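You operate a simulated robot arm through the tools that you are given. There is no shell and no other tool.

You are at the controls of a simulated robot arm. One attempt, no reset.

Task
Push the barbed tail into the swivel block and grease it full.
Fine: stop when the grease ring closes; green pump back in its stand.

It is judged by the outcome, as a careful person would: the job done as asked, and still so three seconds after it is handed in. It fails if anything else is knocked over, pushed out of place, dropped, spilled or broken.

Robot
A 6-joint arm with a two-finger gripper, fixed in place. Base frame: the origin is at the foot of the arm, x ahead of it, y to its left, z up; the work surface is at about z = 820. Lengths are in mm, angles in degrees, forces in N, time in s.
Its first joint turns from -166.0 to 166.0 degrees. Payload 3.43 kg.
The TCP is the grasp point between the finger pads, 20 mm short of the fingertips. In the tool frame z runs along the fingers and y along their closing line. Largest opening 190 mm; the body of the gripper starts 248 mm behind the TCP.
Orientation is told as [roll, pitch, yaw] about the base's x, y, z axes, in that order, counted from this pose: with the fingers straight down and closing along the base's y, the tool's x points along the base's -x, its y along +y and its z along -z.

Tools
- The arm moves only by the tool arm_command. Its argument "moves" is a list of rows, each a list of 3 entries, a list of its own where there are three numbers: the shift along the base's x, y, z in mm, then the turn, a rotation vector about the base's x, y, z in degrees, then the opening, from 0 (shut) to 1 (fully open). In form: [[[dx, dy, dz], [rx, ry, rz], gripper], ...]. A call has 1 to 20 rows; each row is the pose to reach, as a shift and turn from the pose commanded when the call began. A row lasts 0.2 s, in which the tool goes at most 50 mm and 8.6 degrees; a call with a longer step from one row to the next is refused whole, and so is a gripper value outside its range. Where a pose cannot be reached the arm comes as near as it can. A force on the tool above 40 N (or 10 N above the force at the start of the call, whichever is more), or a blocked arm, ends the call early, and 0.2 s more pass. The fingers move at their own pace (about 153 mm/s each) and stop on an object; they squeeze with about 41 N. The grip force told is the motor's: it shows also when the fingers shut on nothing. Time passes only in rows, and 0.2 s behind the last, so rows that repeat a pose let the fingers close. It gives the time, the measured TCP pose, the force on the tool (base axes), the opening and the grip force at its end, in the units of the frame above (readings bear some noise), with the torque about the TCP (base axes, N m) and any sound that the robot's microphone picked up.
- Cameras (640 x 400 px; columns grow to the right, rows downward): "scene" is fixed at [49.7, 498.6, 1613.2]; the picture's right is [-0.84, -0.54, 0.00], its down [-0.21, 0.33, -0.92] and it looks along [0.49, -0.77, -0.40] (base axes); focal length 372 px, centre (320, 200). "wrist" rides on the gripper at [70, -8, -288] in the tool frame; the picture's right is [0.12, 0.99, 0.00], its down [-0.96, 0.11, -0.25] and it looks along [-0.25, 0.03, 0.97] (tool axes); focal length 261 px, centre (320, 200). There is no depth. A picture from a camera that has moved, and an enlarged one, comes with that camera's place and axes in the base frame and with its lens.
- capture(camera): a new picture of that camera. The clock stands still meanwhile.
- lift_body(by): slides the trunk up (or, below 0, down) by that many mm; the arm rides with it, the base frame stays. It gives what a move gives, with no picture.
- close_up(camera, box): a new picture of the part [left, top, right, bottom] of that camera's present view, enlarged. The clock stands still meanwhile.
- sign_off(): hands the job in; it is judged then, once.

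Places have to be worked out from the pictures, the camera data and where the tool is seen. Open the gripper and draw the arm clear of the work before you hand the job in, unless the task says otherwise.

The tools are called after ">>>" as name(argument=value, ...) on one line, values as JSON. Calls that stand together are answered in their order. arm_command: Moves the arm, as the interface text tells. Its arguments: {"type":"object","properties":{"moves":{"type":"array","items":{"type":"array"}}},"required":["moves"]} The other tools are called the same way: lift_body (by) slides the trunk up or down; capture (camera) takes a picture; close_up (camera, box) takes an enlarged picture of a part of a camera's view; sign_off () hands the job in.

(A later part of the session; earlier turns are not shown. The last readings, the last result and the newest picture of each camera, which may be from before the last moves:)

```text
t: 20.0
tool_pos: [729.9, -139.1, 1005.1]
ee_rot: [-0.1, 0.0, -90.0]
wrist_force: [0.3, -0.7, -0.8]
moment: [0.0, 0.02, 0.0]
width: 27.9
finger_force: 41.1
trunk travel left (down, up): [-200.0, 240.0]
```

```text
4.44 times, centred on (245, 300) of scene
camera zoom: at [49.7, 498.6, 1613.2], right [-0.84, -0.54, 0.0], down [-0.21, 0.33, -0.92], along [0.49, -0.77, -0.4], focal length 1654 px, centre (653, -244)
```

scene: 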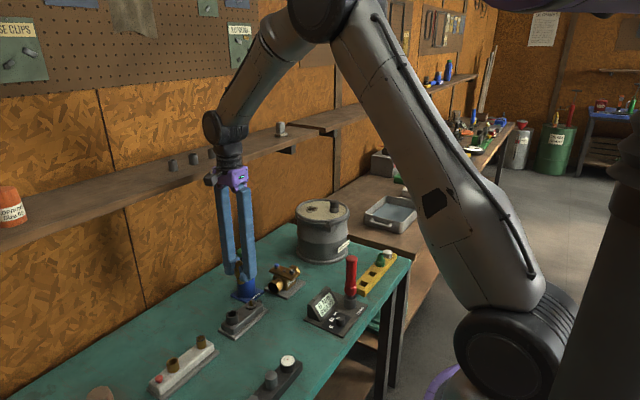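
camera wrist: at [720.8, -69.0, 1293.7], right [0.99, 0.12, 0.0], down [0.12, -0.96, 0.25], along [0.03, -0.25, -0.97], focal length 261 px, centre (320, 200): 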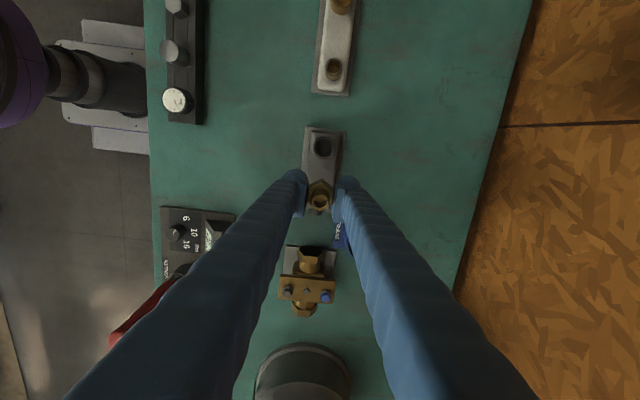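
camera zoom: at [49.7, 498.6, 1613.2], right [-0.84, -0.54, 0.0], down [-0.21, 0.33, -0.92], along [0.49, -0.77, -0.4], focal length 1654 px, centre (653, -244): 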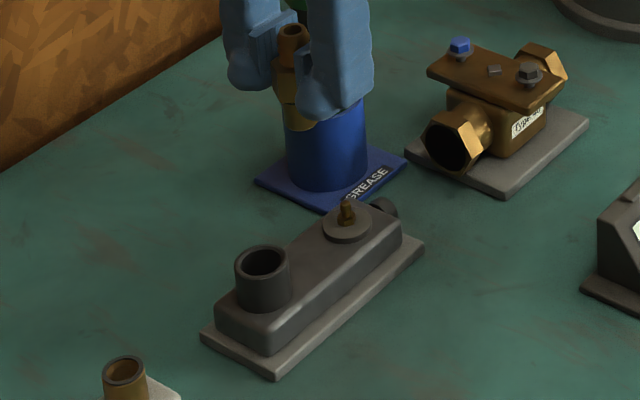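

The bore is ~26 mm (chamfer to ~29 mm) versus the 22 mm spigot; the socket is about (+0.6, +49.7) mm from the TCP and the tail axis about (+0.5, +0.9). I'll shift over the socket and come down to just above the rim, then check.

>>> arm_command(moves=[[[0, 25, 0], [0, 0, 0], 0], [[0.1, 48.8, 0], [0, 0, 0], 0], [[0.1, 48.8, -35], [0, 0, 0], 0], [[0.1, 48.8, -65], [0, 0, 0], 0], [[0.1, 48.8, -70], [0, 0, 0], 0], [[0.1, 48.8, -70], [0, 0, 0], 0]])

>>> close_up(camera="scene", box=[215, 270, 265, 330])

>>> close_up(camera="wrist", box=[280, 160, 360, 220])

```text
t: 21.4
tool_pos: [730.5, -91.3, 933.0]
ee_rot: [-0.1, -0.1, -90.0]
wrist_force: [0.5, 0.0, -1.1]
moment: [-0.02, 0.01, -0.02]
width: 27.8
finger_force: 41.4
trunk travel left (down, up): [-200.0, 240.0]
```

```text
6.67 times, centred on (240, 300) of scene
camera zoom: at [49.7, 498.6, 1613.2], right [-0.84, -0.54, 0.0], down [-0.21, 0.33, -0.92], along [0.49, -0.77, -0.4], focal length 2481 px, centre (853, -467)
```

zoom: 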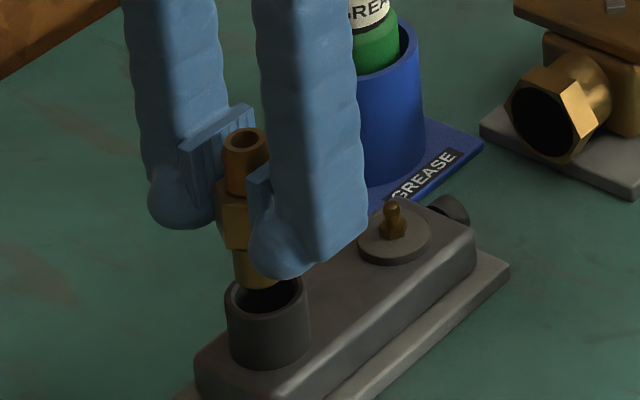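

```text
6.67 times, centred on (320, 190) of wrist
camera zoom: at [721.6, -21.0, 1222.9], right [0.99, 0.12, 0.0], down [0.12, -0.96, 0.25], along [0.03, -0.25, -0.97], focal length 1738 px, centre (320, 267)
```

zoom: 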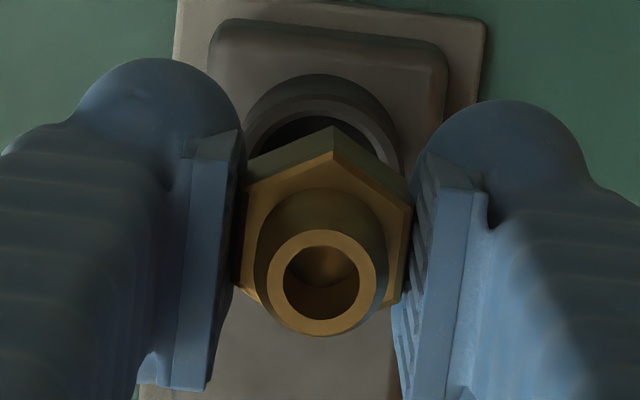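

It's close. I'll zoom in the scene view on the spigot and socket rim to check lateral alignment.

>>> close_up(camera="scene", box=[222, 300, 246, 322])

>>> close_up(camera="wrist", box=[302, 165, 342, 195])

```text
16.00 times, centred on (234, 311) of scene
camera zoom: at [49.7, 498.6, 1613.2], right [-0.84, -0.54, 0.0], down [-0.21, 0.33, -0.92], along [0.49, -0.77, -0.4], focal length 5955 px, centre (1696, -1576)
```

zoom: 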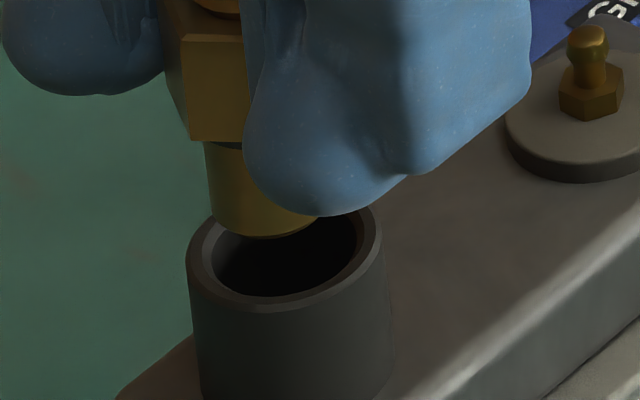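

```text
13.33 times, centred on (322, 180) of wrist
camera zoom: at [721.6, -21.0, 1222.9], right [0.99, 0.12, 0.0], down [0.12, -0.96, 0.25], along [0.03, -0.25, -0.97], focal length 3475 px, centre (293, 467)
```

zoom: 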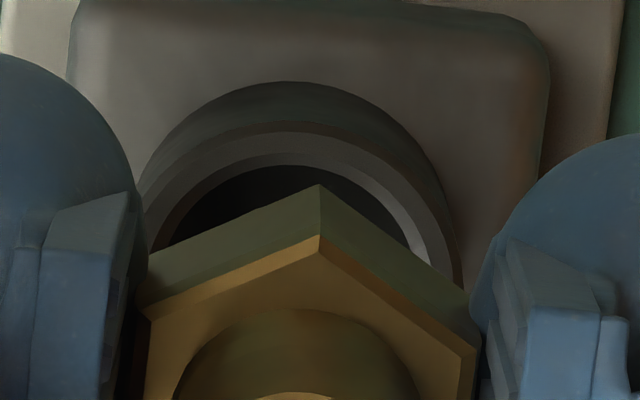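

The scene view shows the spigot ~1.4 mm too far toward +x/+y relative to the bore axis. I'll correct by (−0.5, −1.3) and recheck slightly lower.

>>> arm_command(moves=[[[-0.5, -1.3, 0], [0, 0, 0], 0], [[-0.5, -1.3, -7], [0, 0, 0], 0], [[-0.5, -1.3, -7], [0, 0, 0], 0]])

>>> close_up(camera="scene", box=[222, 300, 246, 322])

>>> close_up(camera="wrist", box=[302, 165, 342, 195])

```text
t: 22.2
tool_pos: [729.8, -91.3, 928.9]
ee_rot: [0.1, 0.0, -89.9]
wrist_force: [-0.8, -0.4, -0.3]
moment: [-0.04, -0.01, -0.01]
width: 27.8
finger_force: 40.7
trunk travel left (down, up): [-200.0, 240.0]
```

```text
16.00 times, centred on (234, 311) of scene
camera zoom: at [49.7, 498.6, 1613.2], right [-0.84, -0.54, 0.0], down [-0.21, 0.33, -0.92], along [0.49, -0.77, -0.4], focal length 5955 px, centre (1696, -1576)
```

zoom: 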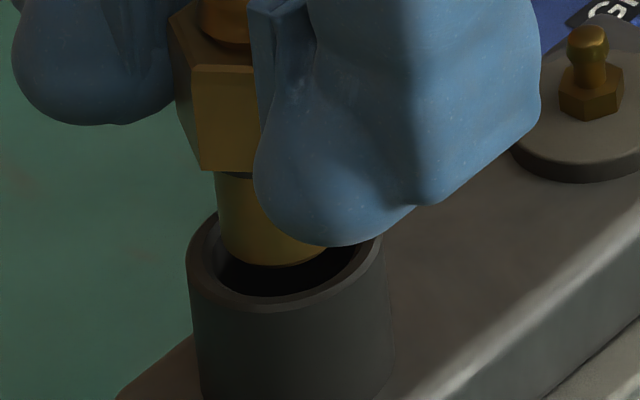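

```text
13.33 times, centred on (322, 180) of wrist
camera zoom: at [720.6, -21.8, 1216.1], right [0.99, 0.12, 0.0], down [0.12, -0.96, 0.25], along [0.03, -0.25, -0.97], focal length 3475 px, centre (293, 467)
```

zoom: 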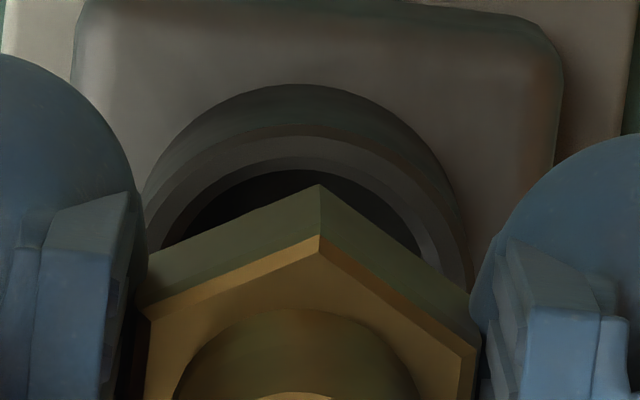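

Now the spigot centre lines up with the bore in both views. I'll lower it into the socket in small steps, watching the force.

>>> arm_command(moves=[[[0, 0, -4], [0, 0, 0], 0], [[0, 0, -8], [0, 0, 0], 0], [[0, 0, -12], [0, 0, 0], 0], [[0, 0, -15], [0, 0, 0], 0]])

>>> close_up(camera="scene", box=[222, 300, 246, 322])

```text
t: 23.2
tool_pos: [730.3, -92.3, 912.3]
ee_rot: [-0.1, 0.0, -89.9]
wrist_force: [0.1, 0.0, -0.1]
moment: [0.03, -0.03, -0.02]
width: 27.9
finger_force: 41.2
trunk travel left (down, up): [-200.0, 240.0]
```

```text
16.00 times, centred on (234, 311) of scene
camera zoom: at [49.7, 498.6, 1613.2], right [-0.84, -0.54, 0.0], down [-0.21, 0.33, -0.92], along [0.49, -0.77, -0.4], focal length 5955 px, centre (1696, -1576)
```

zoom: 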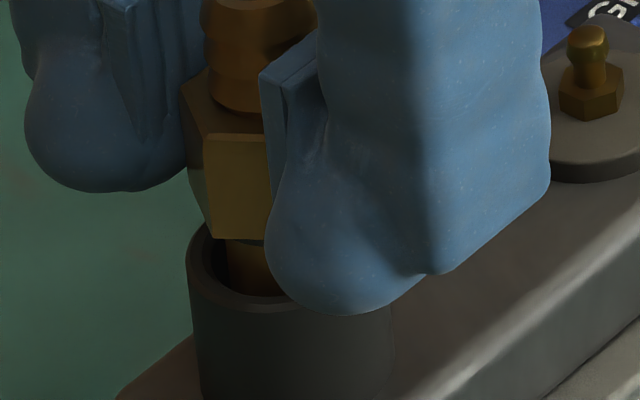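

The spigot is in by about 10 mm with no resistance. I'll continue pressing down in small steps until it seats.

>>> arm_command(moves=[[[0, 0, -3], [0, 0, 0], 0], [[0, 0, -6], [0, 0, 0], 0], [[0, 0, -8], [0, 0, 0], 0], [[0, 0, -10], [0, 0, 0], 0], [[0, 0, -11], [0, 0, 0], 0], [[0, 0, -12], [0, 0, 0], 0]])

>>> close_up(camera="scene", box=[222, 300, 246, 322])

```text
t: 24.6
tool_pos: [729.0, -91.1, 901.4]
ee_rot: [-0.1, 0.0, -89.9]
wrist_force: [0.3, 0.2, -0.2]
moment: [0.0, -0.01, -0.05]
width: 27.9
finger_force: 40.8
trunk travel left (down, up): [-200.0, 240.0]
```

```text
16.00 times, centred on (234, 311) of scene
camera zoom: at [49.7, 498.6, 1613.2], right [-0.84, -0.54, 0.0], down [-0.21, 0.33, -0.92], along [0.49, -0.77, -0.4], focal length 5955 px, centre (1696, -1576)
```

zoom: 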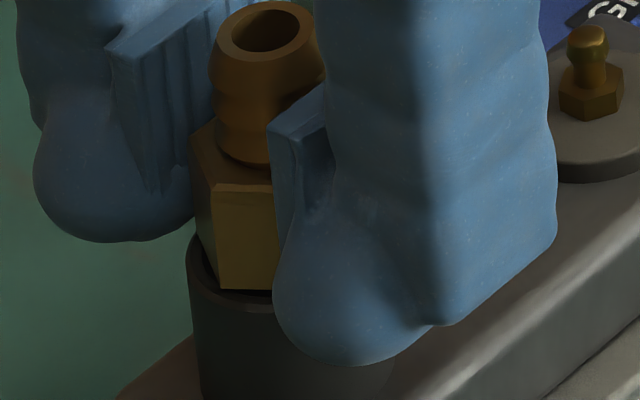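

No force yet, and the hex still sits about 2–3 mm above the rim. I'll keep going in 1 mm steps.

>>> arm_command(moves=[[[0, 0, -1], [0, 0, 0], 0], [[0, 0, -2], [0, 0, 0], 0], [[0, 0, -3], [0, 0, 0], 0], [[0, 0, -4], [0, 0, 0], 0], [[0, 0, -5], [0, 0, 0], 0]])

>>> close_up(camera="scene", box=[222, 300, 246, 322])

```text
t: 25.9
tool_pos: [729.2, -93.0, 900.7]
ee_rot: [0.0, 0.1, -89.9]
wrist_force: [-7.8, 2.0, 13.6]
moment: [0.12, 0.19, -0.05]
width: 27.9
finger_force: 40.9
trunk travel left (down, up): [-200.0, 240.0]
stopped in row 5: the force on the tool passed its limit at 41 N (the readings are from after the stop); the commanded pose is now the measured one
```

```text
16.00 times, centred on (234, 311) of scene
camera zoom: at [49.7, 498.6, 1613.2], right [-0.84, -0.54, 0.0], down [-0.21, 0.33, -0.92], along [0.49, -0.77, -0.4], focal length 5955 px, centre (1696, -1576)
```

zoom: 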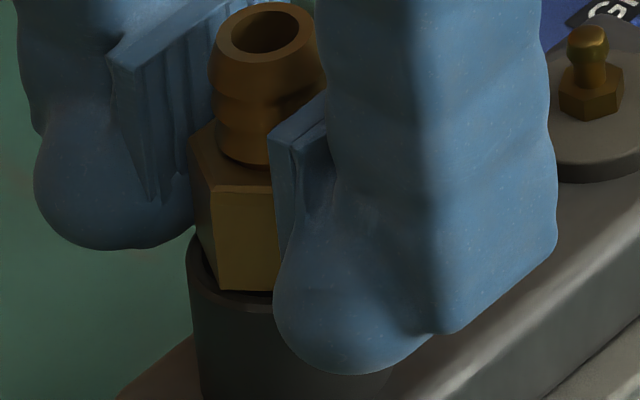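

Force rose to 41 N and the fingers may have slipped slightly on the hex. I'll look closely to see whether the hex is actually seated on the rim.

>>> close_up(camera="scene", box=[228, 312, 240, 324])

>>> close_up(camera="wrist", box=[290, 160, 350, 210])

```text
16.00 times, centred on (234, 318) of scene
camera zoom: at [49.7, 498.6, 1613.2], right [-0.84, -0.54, 0.0], down [-0.21, 0.33, -0.92], along [0.49, -0.77, -0.4], focal length 5955 px, centre (1696, -1688)
```

zoom: 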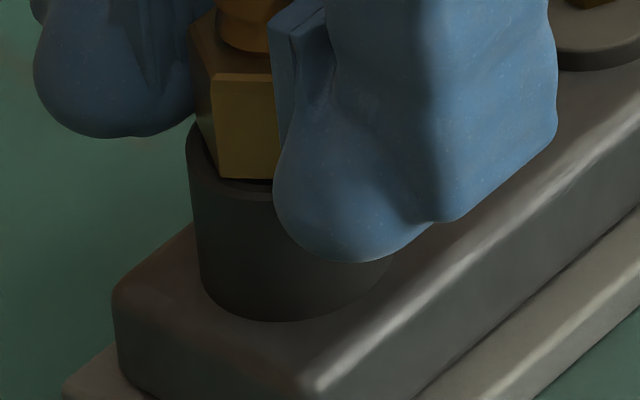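

```text
8.00 times, centred on (320, 185) of wrist
camera zoom: at [719.0, -22.0, 1188.0], right [0.99, 0.12, 0.0], down [0.12, -0.96, 0.25], along [0.03, -0.25, -0.97], focal length 2085 px, centre (320, 320)
```

zoom: 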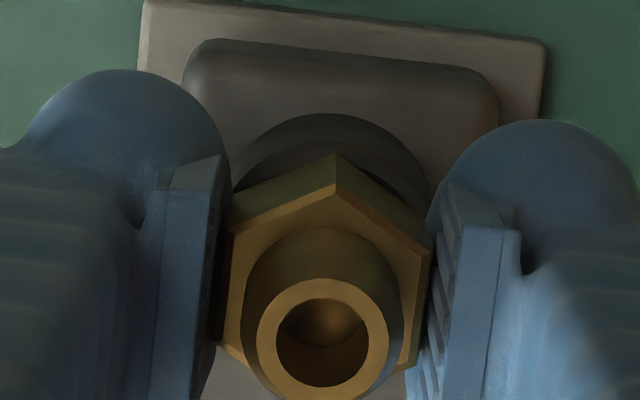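

The tail moved with the fingers hardly slipping and then hit a firm stop. I'll release and back straight up to see how it is seated.

>>> arm_command(moves=[[[0, 0, 0], [0, 0, 0], 0.25], [[0, 0, 0], [0, 0, 0], 0.38], [[0, 0, 30], [0, 0, 0], 0.38], [[0, 0, 60], [0, 0, 0], 0.38], [[0, -40, 100], [0, 0, 0], 0.38], [[0, -60, 110], [0, 0, 0], 0.38], [[0, -60, 110], [0, 0, 0], 0.38]])

>>> close_up(camera="scene", box=[220, 290, 265, 330])

>>> close_up(camera="wrist", box=[290, 110, 350, 180])

```text
refused: row 5 steps farther than a row can; nothing moved
```

```text
10.00 times, centred on (242, 310) of scene
camera zoom: at [49.7, 498.6, 1613.2], right [-0.84, -0.54, 0.0], down [-0.21, 0.33, -0.92], along [0.49, -0.77, -0.4], focal length 3722 px, centre (1095, -900)
```

zoom: 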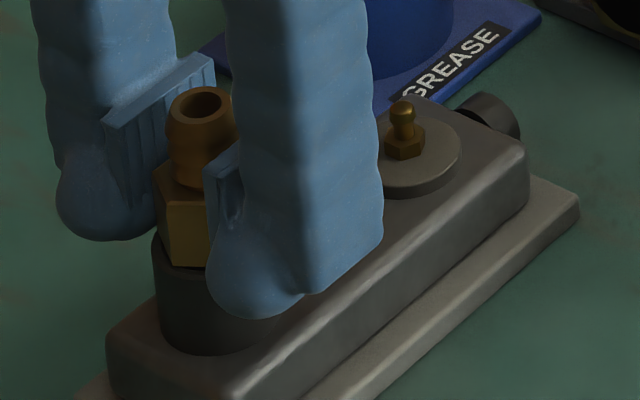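

```text
5.71 times, centred on (320, 145) of wrist
camera zoom: at [719.0, -22.0, 1188.0], right [0.99, 0.12, 0.0], down [0.12, -0.96, 0.25], along [0.03, -0.25, -0.97], focal length 1489 px, centre (320, 514)
```

zoom: 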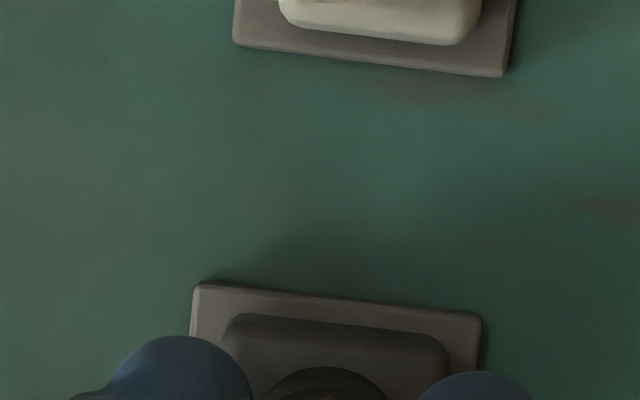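

The step was too large and got refused; I'll redo the release and retreat with smaller steps.

>>> arm_command(moves=[[[0, 0, 0], [0, 0, 0], 0.25], [[0, 0, 0], [0, 0, 0], 0.38], [[0, 0, 0], [0, 0, 0], 0.38], [[0, 0, 30], [0, 0, 0], 0.38], [[0, 0, 60], [0, 0, 0], 0.38], [[0, -20, 95], [0, 0, 0], 0.38], [[0, -50, 110], [0, 0, 0], 0.38], [[0, -60, 110], [0, 0, 0], 0.38]])

>>> close_up(camera="scene", box=[215, 290, 260, 330])

>>> close_up(camera="wrist", box=[290, 110, 350, 180])

```text
t: 27.7
tool_pos: [731.2, -152.1, 1008.1]
ee_rot: [0.2, 0.1, -90.0]
wrist_force: [-0.1, 0.0, -0.3]
moment: [0.06, -0.04, -0.01]
width: 72.1
finger_force: 0.0
trunk travel left (down, up): [-200.0, 240.0]
```

```text
10.00 times, centred on (238, 310) of scene
camera zoom: at [49.7, 498.6, 1613.2], right [-0.84, -0.54, 0.0], down [-0.21, 0.33, -0.92], along [0.49, -0.77, -0.4], focal length 3722 px, centre (1145, -900)
```

zoom: 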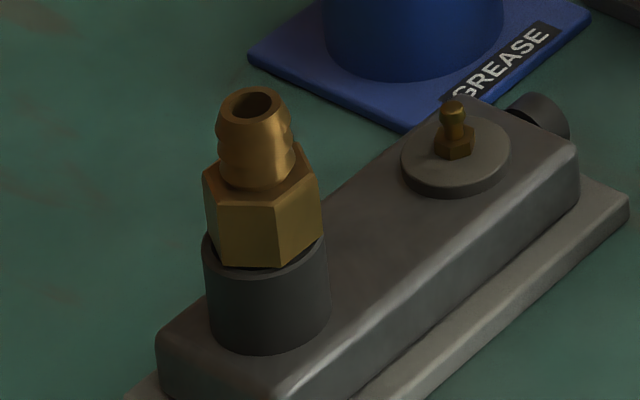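

```text
5.71 times, centred on (320, 145) of wrist
camera zoom: at [721.1, -81.9, 1296.2], right [0.99, 0.12, 0.0], down [0.12, -0.96, 0.25], along [0.03, -0.25, -0.97], focal length 1489 px, centre (320, 514)
```

zoom: 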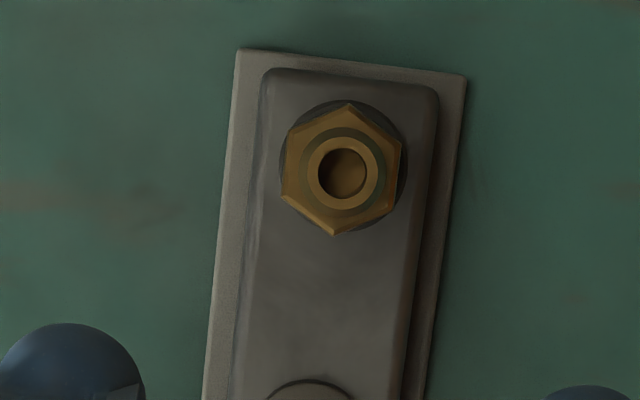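

The tail stands upright in the socket. I'll zoom in on the hex/rim interface.

>>> close_up(camera="scene", box=[230, 305, 250, 325])

>>> close_up(camera="scene", box=[232, 312, 244, 322])

>>> close_up(camera="wrist", box=[308, 122, 340, 152])

```text
16.00 times, centred on (240, 315) of scene
camera zoom: at [49.7, 498.6, 1613.2], right [-0.84, -0.54, 0.0], down [-0.21, 0.33, -0.92], along [0.49, -0.77, -0.4], focal length 5955 px, centre (1600, -1640)
```

zoom: 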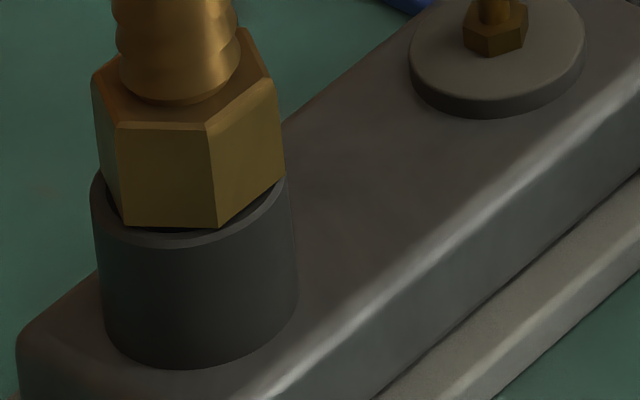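

```text
16.00 times, centred on (238, 317) of scene
camera zoom: at [49.7, 498.6, 1613.2], right [-0.84, -0.54, 0.0], down [-0.21, 0.33, -0.92], along [0.49, -0.77, -0.4], focal length 5955 px, centre (1632, -1672)
```

zoom: 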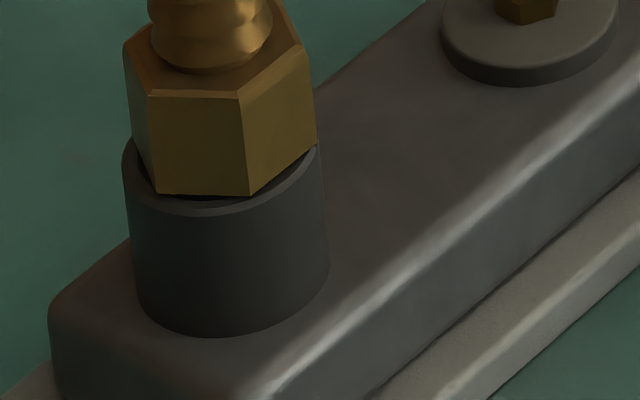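

```text
13.33 times, centred on (324, 137) of wrist
camera zoom: at [721.1, -81.9, 1296.2], right [0.99, 0.12, 0.0], down [0.12, -0.96, 0.25], along [0.03, -0.25, -0.97], focal length 3475 px, centre (267, 1040)
```

zoom: 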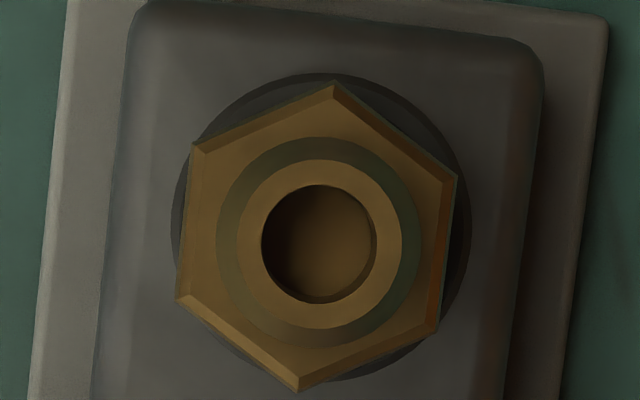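

By projecting hex corners against the rim, I estimate the hex is still ~2 mm short of the rim. I'll close the fingers and press straight down on top of the barb to push it fully home.

>>> arm_command(moves=[[[0, 20, 0], [0, 0, 0], 0.2], [[-0.7, 45, 0], [0, 0, 0], 0], [[-1.4, 61.7, 0], [0, 0, 0], 0], [[-1.4, 61.7, 0], [0, 0, 0], 0], [[-1.4, 61.7, -30], [0, 0, 0], 0], [[-1.4, 61.7, -48], [0, 0, 0], 0], [[-1.4, 61.7, -52], [0, 0, 0], 0]])

>>> close_up(camera="scene", box=[215, 280, 260, 330])

>>> close_up(camera="wrist", box=[280, 160, 360, 220])

```text
t: 29.3
tool_pos: [731.5, -89.4, 956.1]
ee_rot: [0.2, 0.1, -90.0]
wrist_force: [-0.5, 0.4, -0.2]
moment: [0.03, -0.02, -0.03]
width: 0.0
finger_force: 34.2
trunk travel left (down, up): [-200.0, 240.0]
```

```text
8.00 times, centred on (238, 305) of scene
camera zoom: at [49.7, 498.6, 1613.2], right [-0.84, -0.54, 0.0], down [-0.21, 0.33, -0.92], along [0.49, -0.77, -0.4], focal length 2978 px, centre (980, -640)
```

zoom: 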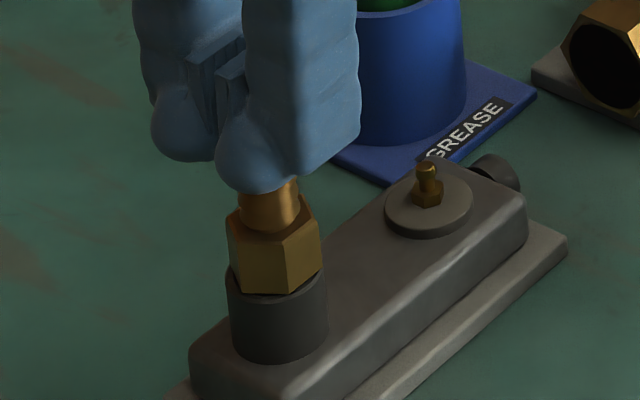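

```text
6.67 times, centred on (320, 190) of wrist
camera zoom: at [720.5, -19.2, 1244.4], right [0.99, 0.12, 0.0], down [0.12, -0.96, 0.25], along [0.03, -0.25, -0.97], focal length 1738 px, centre (320, 267)
```

zoom: 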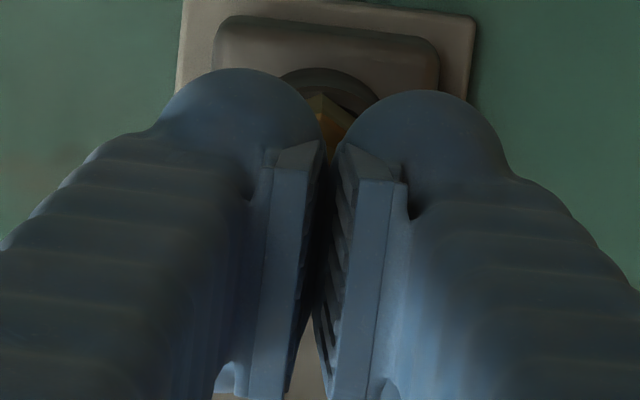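

The closed fingertips are centred just above the barb. I'll press down in 1–2 mm steps.

>>> arm_command(moves=[[[0, 0, -4], [0, 0, 0], 0], [[0, 0, -7], [0, 0, 0], 0], [[0, 0, -9], [0, 0, 0], 0], [[0, 0, -11], [0, 0, 0], 0], [[0, 0, -12], [0, 0, 0], 0], [[0, 0, -13], [0, 0, 0], 0], [[0, 0, -14], [0, 0, 0], 0], [[0, 0, -15], [0, 0, 0], 0]])

>>> close_up(camera="scene", box=[215, 280, 260, 330])

```text
t: 30.5
tool_pos: [732.2, -91.4, 949.1]
ee_rot: [0.5, 0.0, -89.9]
wrist_force: [-3.2, 0.4, 15.1]
moment: [0.01, 0.21, -0.01]
width: 0.0
finger_force: 34.0
trunk travel left (down, up): [-200.0, 240.0]
stopped in row 5: the force on the tool passed its limit at 42 N (the readings are from after the stop); the commanded pose is now the measured one
```

```text
8.00 times, centred on (238, 305) of scene
camera zoom: at [49.7, 498.6, 1613.2], right [-0.84, -0.54, 0.0], down [-0.21, 0.33, -0.92], along [0.49, -0.77, -0.4], focal length 2978 px, centre (980, -640)
```

zoom: 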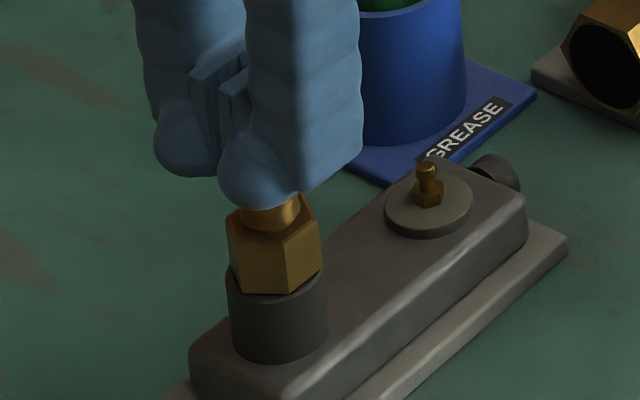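

It stopped at 42 N. I'll zoom to see whether the hex moved relative to the rim.

>>> close_up(camera="scene", box=[230, 305, 250, 325])

```text
16.00 times, centred on (240, 315) of scene
camera zoom: at [49.7, 498.6, 1613.2], right [-0.84, -0.54, 0.0], down [-0.21, 0.33, -0.92], along [0.49, -0.77, -0.4], focal length 5955 px, centre (1600, -1640)
```

zoom: 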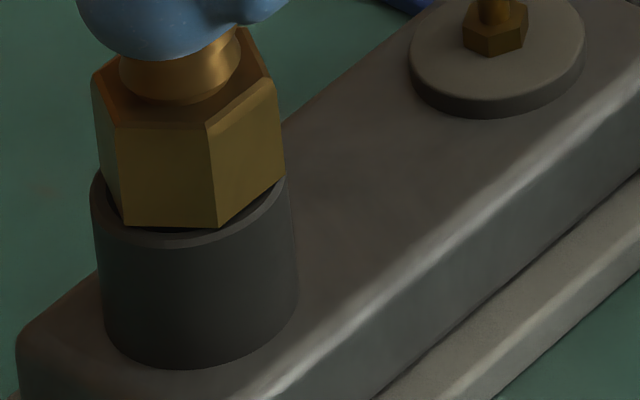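

The hex corner pixels have not moved at all under 42 N, so it is against a firm stop. To be sure it's fully home I'll back off and tilt the wrist camera to view the hex/rim joint from the side.

>>> arm_command(moves=[[[0, 0, 30], [0, 0, 0], 0], [[0, 10, 60], [0, 0, 0], 0], [[0, 20, 70], [-8, 0, 0], 0], [[0, 30, 75], [-16, 0, 0], 0], [[0, 30, 75], [-24, 0, 0], 0], [[0, 30, 75], [-32, 0, 0], 0], [[0, 30, 75], [-40, 0, 0], 0], [[0, 30, 75], [-48, 0, 0], 0], [[0, 30, 75], [-48, 0, 0], 0]])

>>> capture(camera="wrist")

```text
t: 32.5
tool_pos: [731.7, -60.7, 1022.8]
ee_rot: [0.3, -48.1, -89.9]
wrist_force: [-0.2, 1.4, 0.1]
moment: [-0.13, 0.0, -0.02]
width: 0.0
finger_force: 34.2
trunk travel left (down, up): [-200.0, 240.0]
```

```text
taken
camera wrist: at [720.4, 201.4, 1162.4], right [0.99, 0.09, -0.08], down [0.11, -0.46, 0.88], along [0.04, -0.89, -0.46], focal length 261 px, centre (320, 200)
```

wrist: 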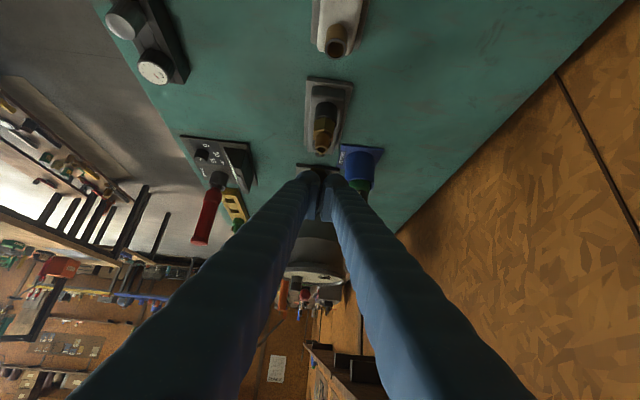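

The tilted view works (upside-down). Zooming in on the tail/socket interface.

>>> close_up(camera="wrist", box=[304, 90, 348, 160])

>>> close_up(camera="wrist", box=[310, 98, 342, 124])

```text
5.71 times, centred on (326, 125) of wrist
camera zoom: at [720.4, 201.4, 1162.4], right [0.99, 0.09, -0.08], down [0.11, -0.46, 0.88], along [0.04, -0.89, -0.46], focal length 1489 px, centre (286, 629)
```

zoom: 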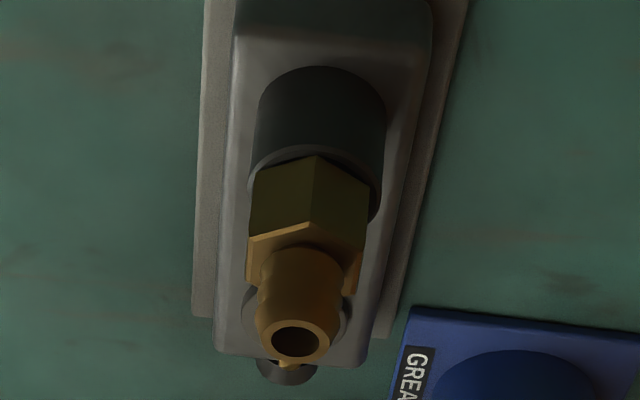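

```text
15.38 times, centred on (326, 111) of wrist
camera zoom: at [720.4, 201.4, 1162.4], right [0.99, 0.09, -0.08], down [0.11, -0.46, 0.88], along [0.04, -0.89, -0.46], focal length 4010 px, centre (228, 1569)
```

zoom: 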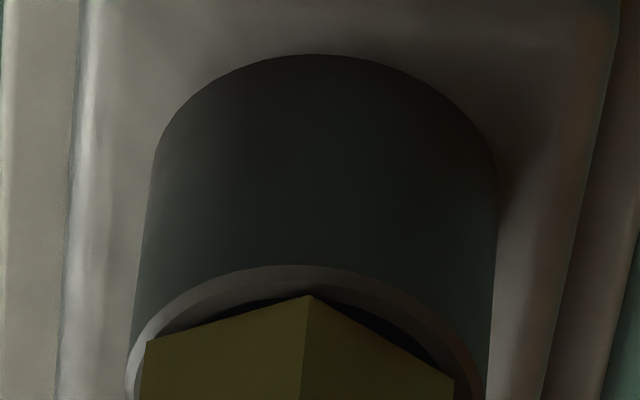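

From the side the hex sits against the rim (the visible crescent matches a small radial offset), so I judge the tail to be home. I'll straighten the tool and move above the green pump (axis ≈ (811, −240), top ≈ z 992) for a look.

>>> arm_command(moves=[[[0, 0, 30], [8, 0, 0], 0], [[0, 0, 60], [16, 0, 0], 0], [[0, 0, 80], [24, 0, 0], 0.2], [[0, 0, 90], [32, 0, 0], 0.4], [[0, -10, 90], [40, 0, 0], 0.5], [[0, -20, 90], [48, 0, 0], 0.5], [[20, -60, 90], [48.1, 0, 0], 0.5], [[40, -100, 90], [48.1, 0, 0], 0.5], [[60, -140, 90], [48.1, 0, 0], 0.5], [[79, -179, 90], [48.1, 0, 0], 0.5], [[79, -179, 80], [48.1, 0, 0], 0.5]])

>>> capture(camera="wrist")

>>> close_up(camera="wrist", box=[280, 150, 370, 230])

>>> close_up(camera="scene", box=[210, 200, 290, 320])

```text
t: 34.6
tool_pos: [789.6, -211.6, 1109.2]
ee_rot: [-0.5, 0.4, -89.8]
wrist_force: [-26.3, -1.0, 4.0]
moment: [0.04, -4.26, -0.53]
width: 88.6
finger_force: 0.1
trunk travel left (down, up): [-200.0, 240.0]
stopped in row 10: the force on the tool passed its limit at 67 N (the readings are from after the stop); the commanded pose is now the measured one
```

```text
taken
camera wrist: at [783.7, -143.3, 1399.9], right [0.99, 0.12, -0.01], down [0.12, -0.96, 0.24], along [0.02, -0.24, -0.97], focal length 261 px, centre (320, 200)
```

wrist: 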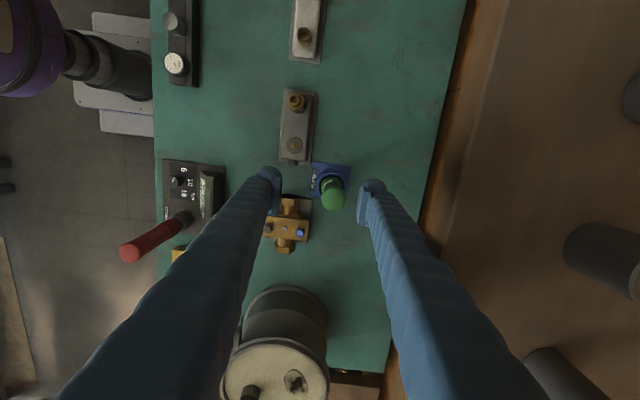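

```text
5.00 times, centred on (325, 190) of wrist
camera zoom: at [783.7, -143.3, 1399.9], right [0.99, 0.12, -0.01], down [0.12, -0.96, 0.24], along [0.02, -0.24, -0.97], focal length 1303 px, centre (295, 250)
```

zoom: 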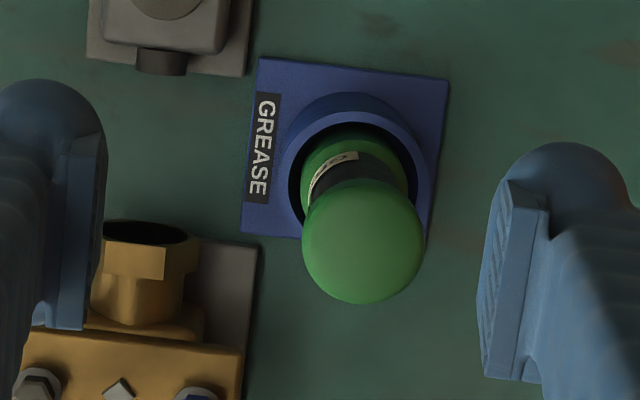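

```text
3.33 times, centred on (250, 260) of scene
camera zoom: at [49.7, 498.6, 1613.2], right [-0.84, -0.54, 0.0], down [-0.21, 0.33, -0.92], along [0.49, -0.77, -0.4], focal length 1241 px, centre (553, 0)
```

zoom: 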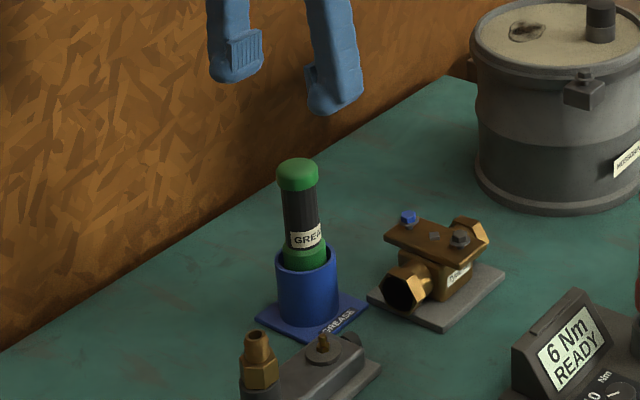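

The outer finger bumped the wall shelf's front edge (x ≈ 850, z ≈ 1250). I'll back off in −x right away and check that nothing on the shelf moved.

>>> arm_command(moves=[[[-20, 0, 0], [0, 0, 0], 0.5], [[-50, 20, 0], [0, 0, 0], 0.5], [[-80, 40, 0], [0, 0, 0], 0.5], [[-80, 40, 0], [0, 0, 0], 0.5]])

>>> capture(camera="scene")

>>> close_up(camera="scene", box=[140, 100, 340, 220])

>>> capture(camera="wrist")

```text
t: 35.6
tool_pos: [714.6, -171.0, 1108.9]
ee_rot: [-0.5, 0.5, -89.7]
wrist_force: [-0.2, -0.8, -0.4]
moment: [-0.03, 0.02, 0.0]
width: 95.2
finger_force: 0.0
trunk travel left (down, up): [-200.0, 240.0]
```

```text
taken
```

scene: 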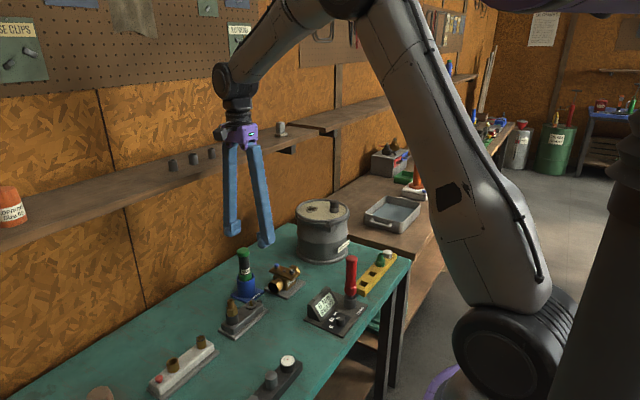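

```text
3.20 times, centred on (240, 160) of scene
camera zoom: at [49.7, 498.6, 1613.2], right [-0.84, -0.54, 0.0], down [-0.21, 0.33, -0.92], along [0.49, -0.77, -0.4], focal length 1191 px, centre (576, 328)
```

zoom: 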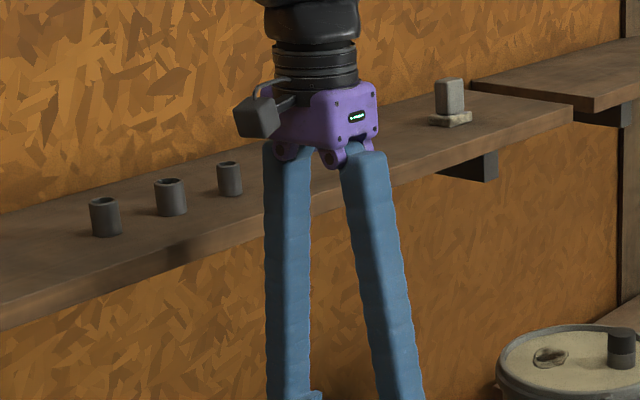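

```text
taken
camera wrist: at [708.0, -102.8, 1398.6], right [0.99, 0.12, -0.01], down [0.12, -0.96, 0.24], along [0.02, -0.24, -0.97], focal length 261 px, centre (320, 200)
```

wrist: 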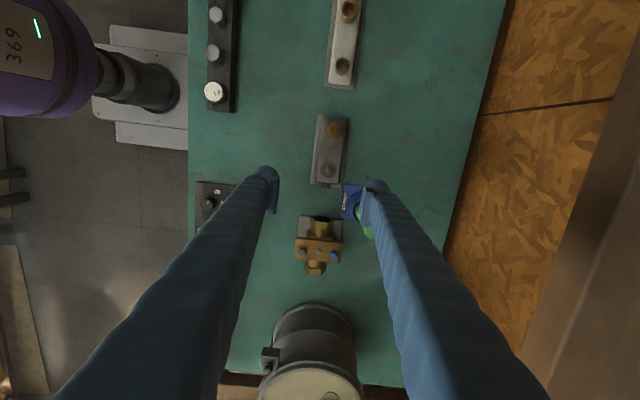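

Nothing on the shelf moved (all four cylinders are in their original places). Because of the shelf I'll approach the pump with fingers closing along y (yaw 0) and the tool leaning back toward the base; first I rotate back to yaw 0 here.

>>> arm_command(moves=[[[0, 0, 0], [0, 0, 8.5], 0.4], [[0, 0, 0], [0, 0, 17], 0.4], [[0, 0, 0], [0, 0, 25.5], 0.4], [[0, 0, 0], [0, 0, 34], 0.4], [[0, 0, 0], [0, 0, 42.5], 0.4], [[0, 0, 0], [0, 0, 51], 0.4], [[0, 0, 0], [0, 0, 59.5], 0.4], [[0, 0, 0], [0, 0, 68], 0.4], [[0, 0, 0], [0, 0, 76.5], 0.4], [[0, 0, 0], [0, 0, 85], 0.4], [[0, 0, 0], [0, 0, 89.7], 0.4], [[0, 0, 0], [0, 0, 89.7], 0.4]])

```text
t: 38.2
tool_pos: [714.3, -172.0, 1109.6]
ee_rot: [-0.4, 0.4, -0.1]
wrist_force: [0.1, 0.4, -0.4]
moment: [-0.02, 0.0, 0.04]
width: 76.2
finger_force: 0.0
trunk travel left (down, up): [-200.0, 240.0]
```

Yaw is back to 0. Now I'll lean the tool 20° back (about y) and position high over the pump, opening ~76 mm.

>>> arm_command(moves=[[[10, -10, 0], [0.4, -8, 0], 0.42], [[25, -25, 0], [0.4, -16, 0], 0.42], [[40, -40, 0], [0.4, -20.4, 0], 0.42], [[60, -55, 0], [0.4, -20.4, 0], 0.42], [[75, -68, -20], [0.4, -20.4, 0], 0.42], [[75, -68, -30], [0.4, -20.4, 0], 0.42], [[75, -68, -30], [0.4, -20.4, 0], 0.42]])

>>> capture(camera="wrist")

>>> close_up(camera="wrist", box=[260, 150, 380, 250])

>>> capture(camera="scene")

```text
t: 39.9
tool_pos: [790.6, -239.4, 1080.5]
ee_rot: [0.1, -20.0, -0.3]
wrist_force: [0.5, 0.2, -0.1]
moment: [-0.01, -0.01, -0.01]
width: 79.9
finger_force: 0.1
trunk travel left (down, up): [-200.0, 240.0]
```

```text
taken
camera wrist: at [625.1, -248.1, 1326.9], right [-0.11, 0.99, -0.04], down [0.82, 0.11, 0.56], along [0.56, 0.03, -0.83], focal length 261 px, centre (320, 200)
```

wrist: 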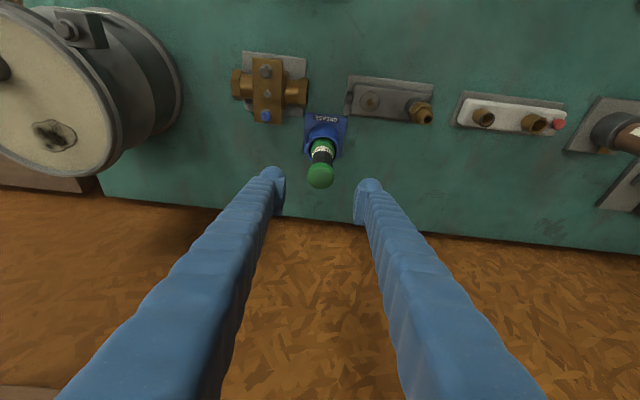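

```text
4.00 times, centred on (320, 200) of wrist
camera zoom: at [625.1, -248.1, 1326.9], right [-0.11, 0.99, -0.04], down [0.82, 0.11, 0.56], along [0.56, 0.03, -0.83], focal length 1043 px, centre (320, 200)
```

zoom: 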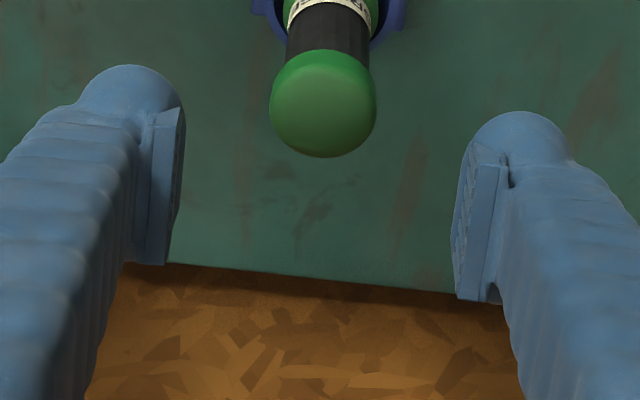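

```text
taken
```

scene: 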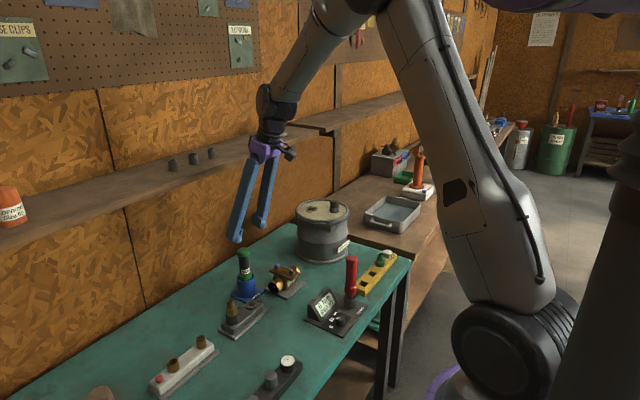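

The pump axis is at about (813.5, −240), centred between the fingers in y. I'll move over it and descend to the black grip section (TCP z ≈ 950).

>>> arm_command(moves=[[[24, 0.3, -10], [0, 0, 0], 0.42], [[24, 0.3, -45], [0, 0, 0], 0.42], [[24, 0.3, -85], [0, 0, 0], 0.42], [[24, 0.3, -115], [0, 0, 0], 0.42], [[24, 0.3, -130], [0, 0, 0], 0.42], [[24, 0.3, -130], [0, 0, 0], 0.42]])

>>> close_up(camera="wrist", box=[260, 150, 380, 250])

>>> close_up(camera="scene", box=[215, 230, 275, 310])

```text
t: 41.2
tool_pos: [814.9, -240.2, 949.8]
ee_rot: [0.1, -19.9, -0.2]
wrist_force: [0.1, 0.1, 0.5]
moment: [-0.01, -0.02, -0.01]
width: 79.7
finger_force: 0.0
trunk travel left (down, up): [-200.0, 240.0]
```

```text
4.00 times, centred on (320, 200) of wrist
camera zoom: at [649.1, -247.9, 1197.1], right [-0.11, 0.99, -0.04], down [0.82, 0.11, 0.56], along [0.56, 0.03, -0.83], focal length 1043 px, centre (320, 200)
```

zoom: 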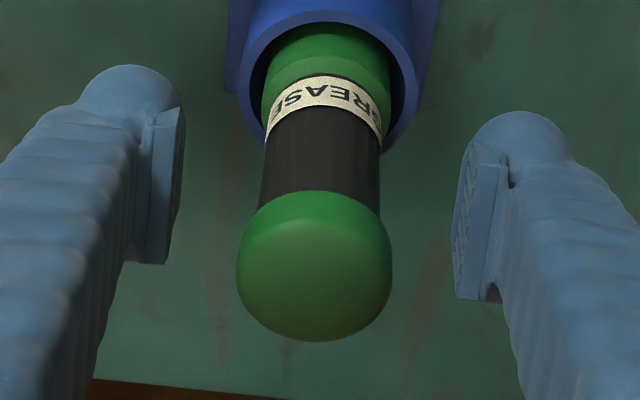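

```text
5.00 times, centred on (245, 270) of scene
camera zoom: at [49.7, 498.6, 1613.2], right [-0.84, -0.54, 0.0], down [-0.21, 0.33, -0.92], along [0.49, -0.77, -0.4], focal length 1861 px, centre (695, -150)
```

zoom: 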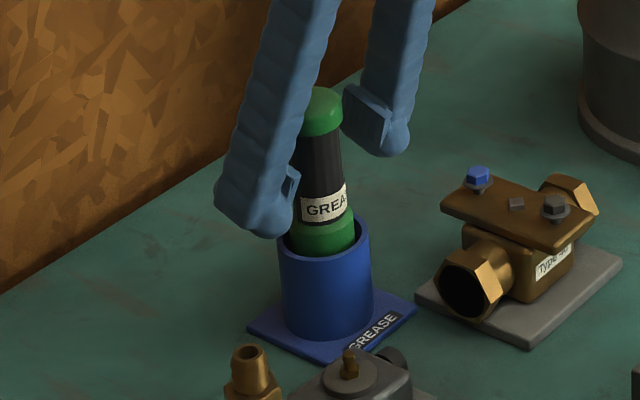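

The fingers straddle the black grip (≈31 mm diameter) evenly. I'll close on it.

>>> arm_command(moves=[[[-1, 0, 0], [0, 0, 0], 0.3], [[-1, 0, 0], [0, 0, 0], 0.2], [[-1, 0, 0], [0, 0, 0], 0.1], [[-1, 0, 0], [0, 0, 0], 0], [[-1, 0, 0], [0, 0, 0], 0]])

>>> close_up(camera="wrist", box=[260, 150, 380, 250])

```text
t: 42.5
tool_pos: [813.9, -239.7, 948.8]
ee_rot: [0.1, -20.0, -0.3]
wrist_force: [0.3, -0.2, 0.4]
moment: [-0.04, -0.04, 0.0]
width: 32.8
finger_force: 41.4
trunk travel left (down, up): [-200.0, 240.0]
```

```text
4.00 times, centred on (320, 200) of wrist
camera zoom: at [648.3, -248.1, 1196.9], right [-0.11, 0.99, -0.04], down [0.82, 0.11, 0.56], along [0.56, 0.03, -0.83], focal length 1043 px, centre (320, 200)
```

zoom: 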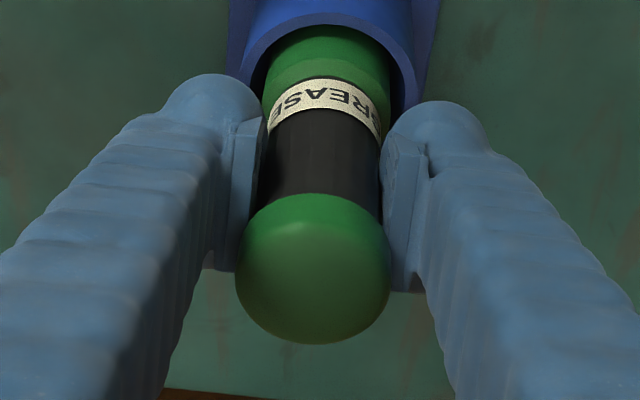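

Firm grip at 33 mm. Lifting the pump straight up out of its stand.

>>> arm_command(moves=[[[0, 0, 8], [0, 0, 0], 0], [[0, 0, 25], [0, 0, 0], 0], [[0, 0, 50], [0, 0, 0], 0], [[0, 0, 80], [0, 0, 0], 0], [[0, 0, 110], [0, 0, 0], 0], [[0, 0, 120], [0, 0, 0], 0], [[0, 0, 120], [0, 0, 0], 0]])

>>> capture(camera="scene")

>>> close_up(camera="scene", box=[205, 190, 285, 310])

>>> capture(camera="wrist")

```text
t: 44.0
tool_pos: [814.2, -240.2, 1068.8]
ee_rot: [0.1, -19.9, -0.2]
wrist_force: [-0.5, 0.1, -4.8]
moment: [0.02, 0.01, 0.0]
width: 32.9
finger_force: 41.2
trunk travel left (down, up): [-200.0, 240.0]
```

```text
taken
```

scene: 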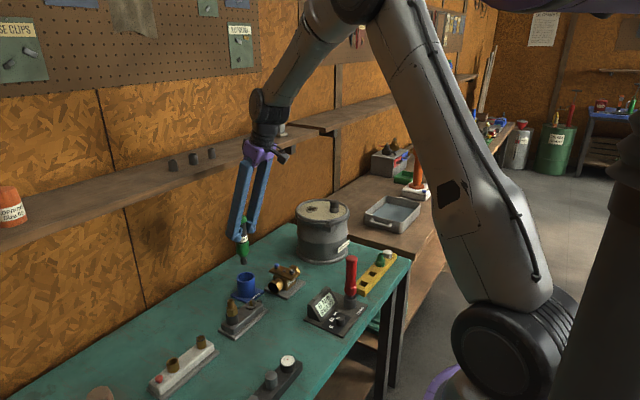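

```text
3.33 times, centred on (245, 250) of scene
camera zoom: at [49.7, 498.6, 1613.2], right [-0.84, -0.54, 0.0], down [-0.21, 0.33, -0.92], along [0.49, -0.77, -0.4], focal length 1241 px, centre (570, 33)
```

zoom: 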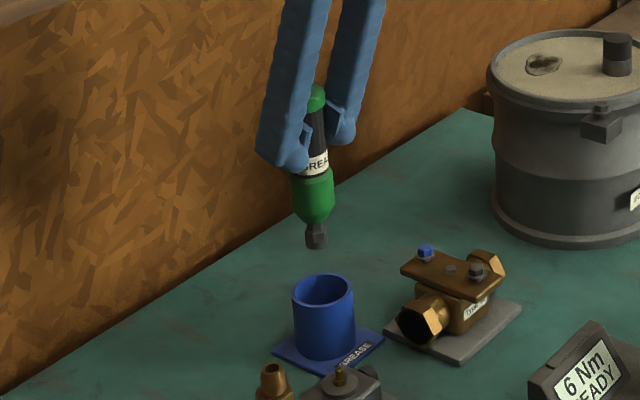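

```text
taken
camera wrist: at [648.7, -247.8, 1315.4], right [-0.11, 0.99, -0.04], down [0.82, 0.11, 0.56], along [0.56, 0.03, -0.83], focal length 261 px, centre (320, 200)
```

wrist: 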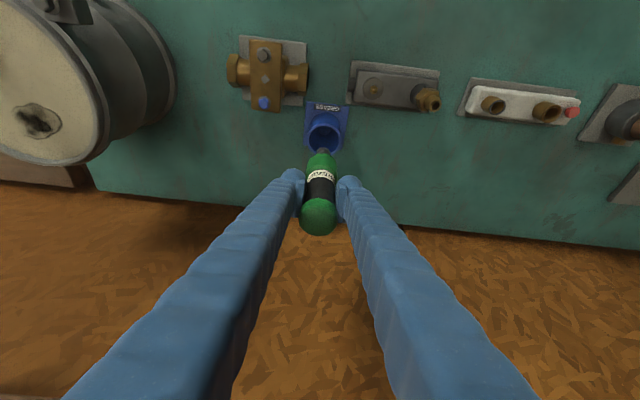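

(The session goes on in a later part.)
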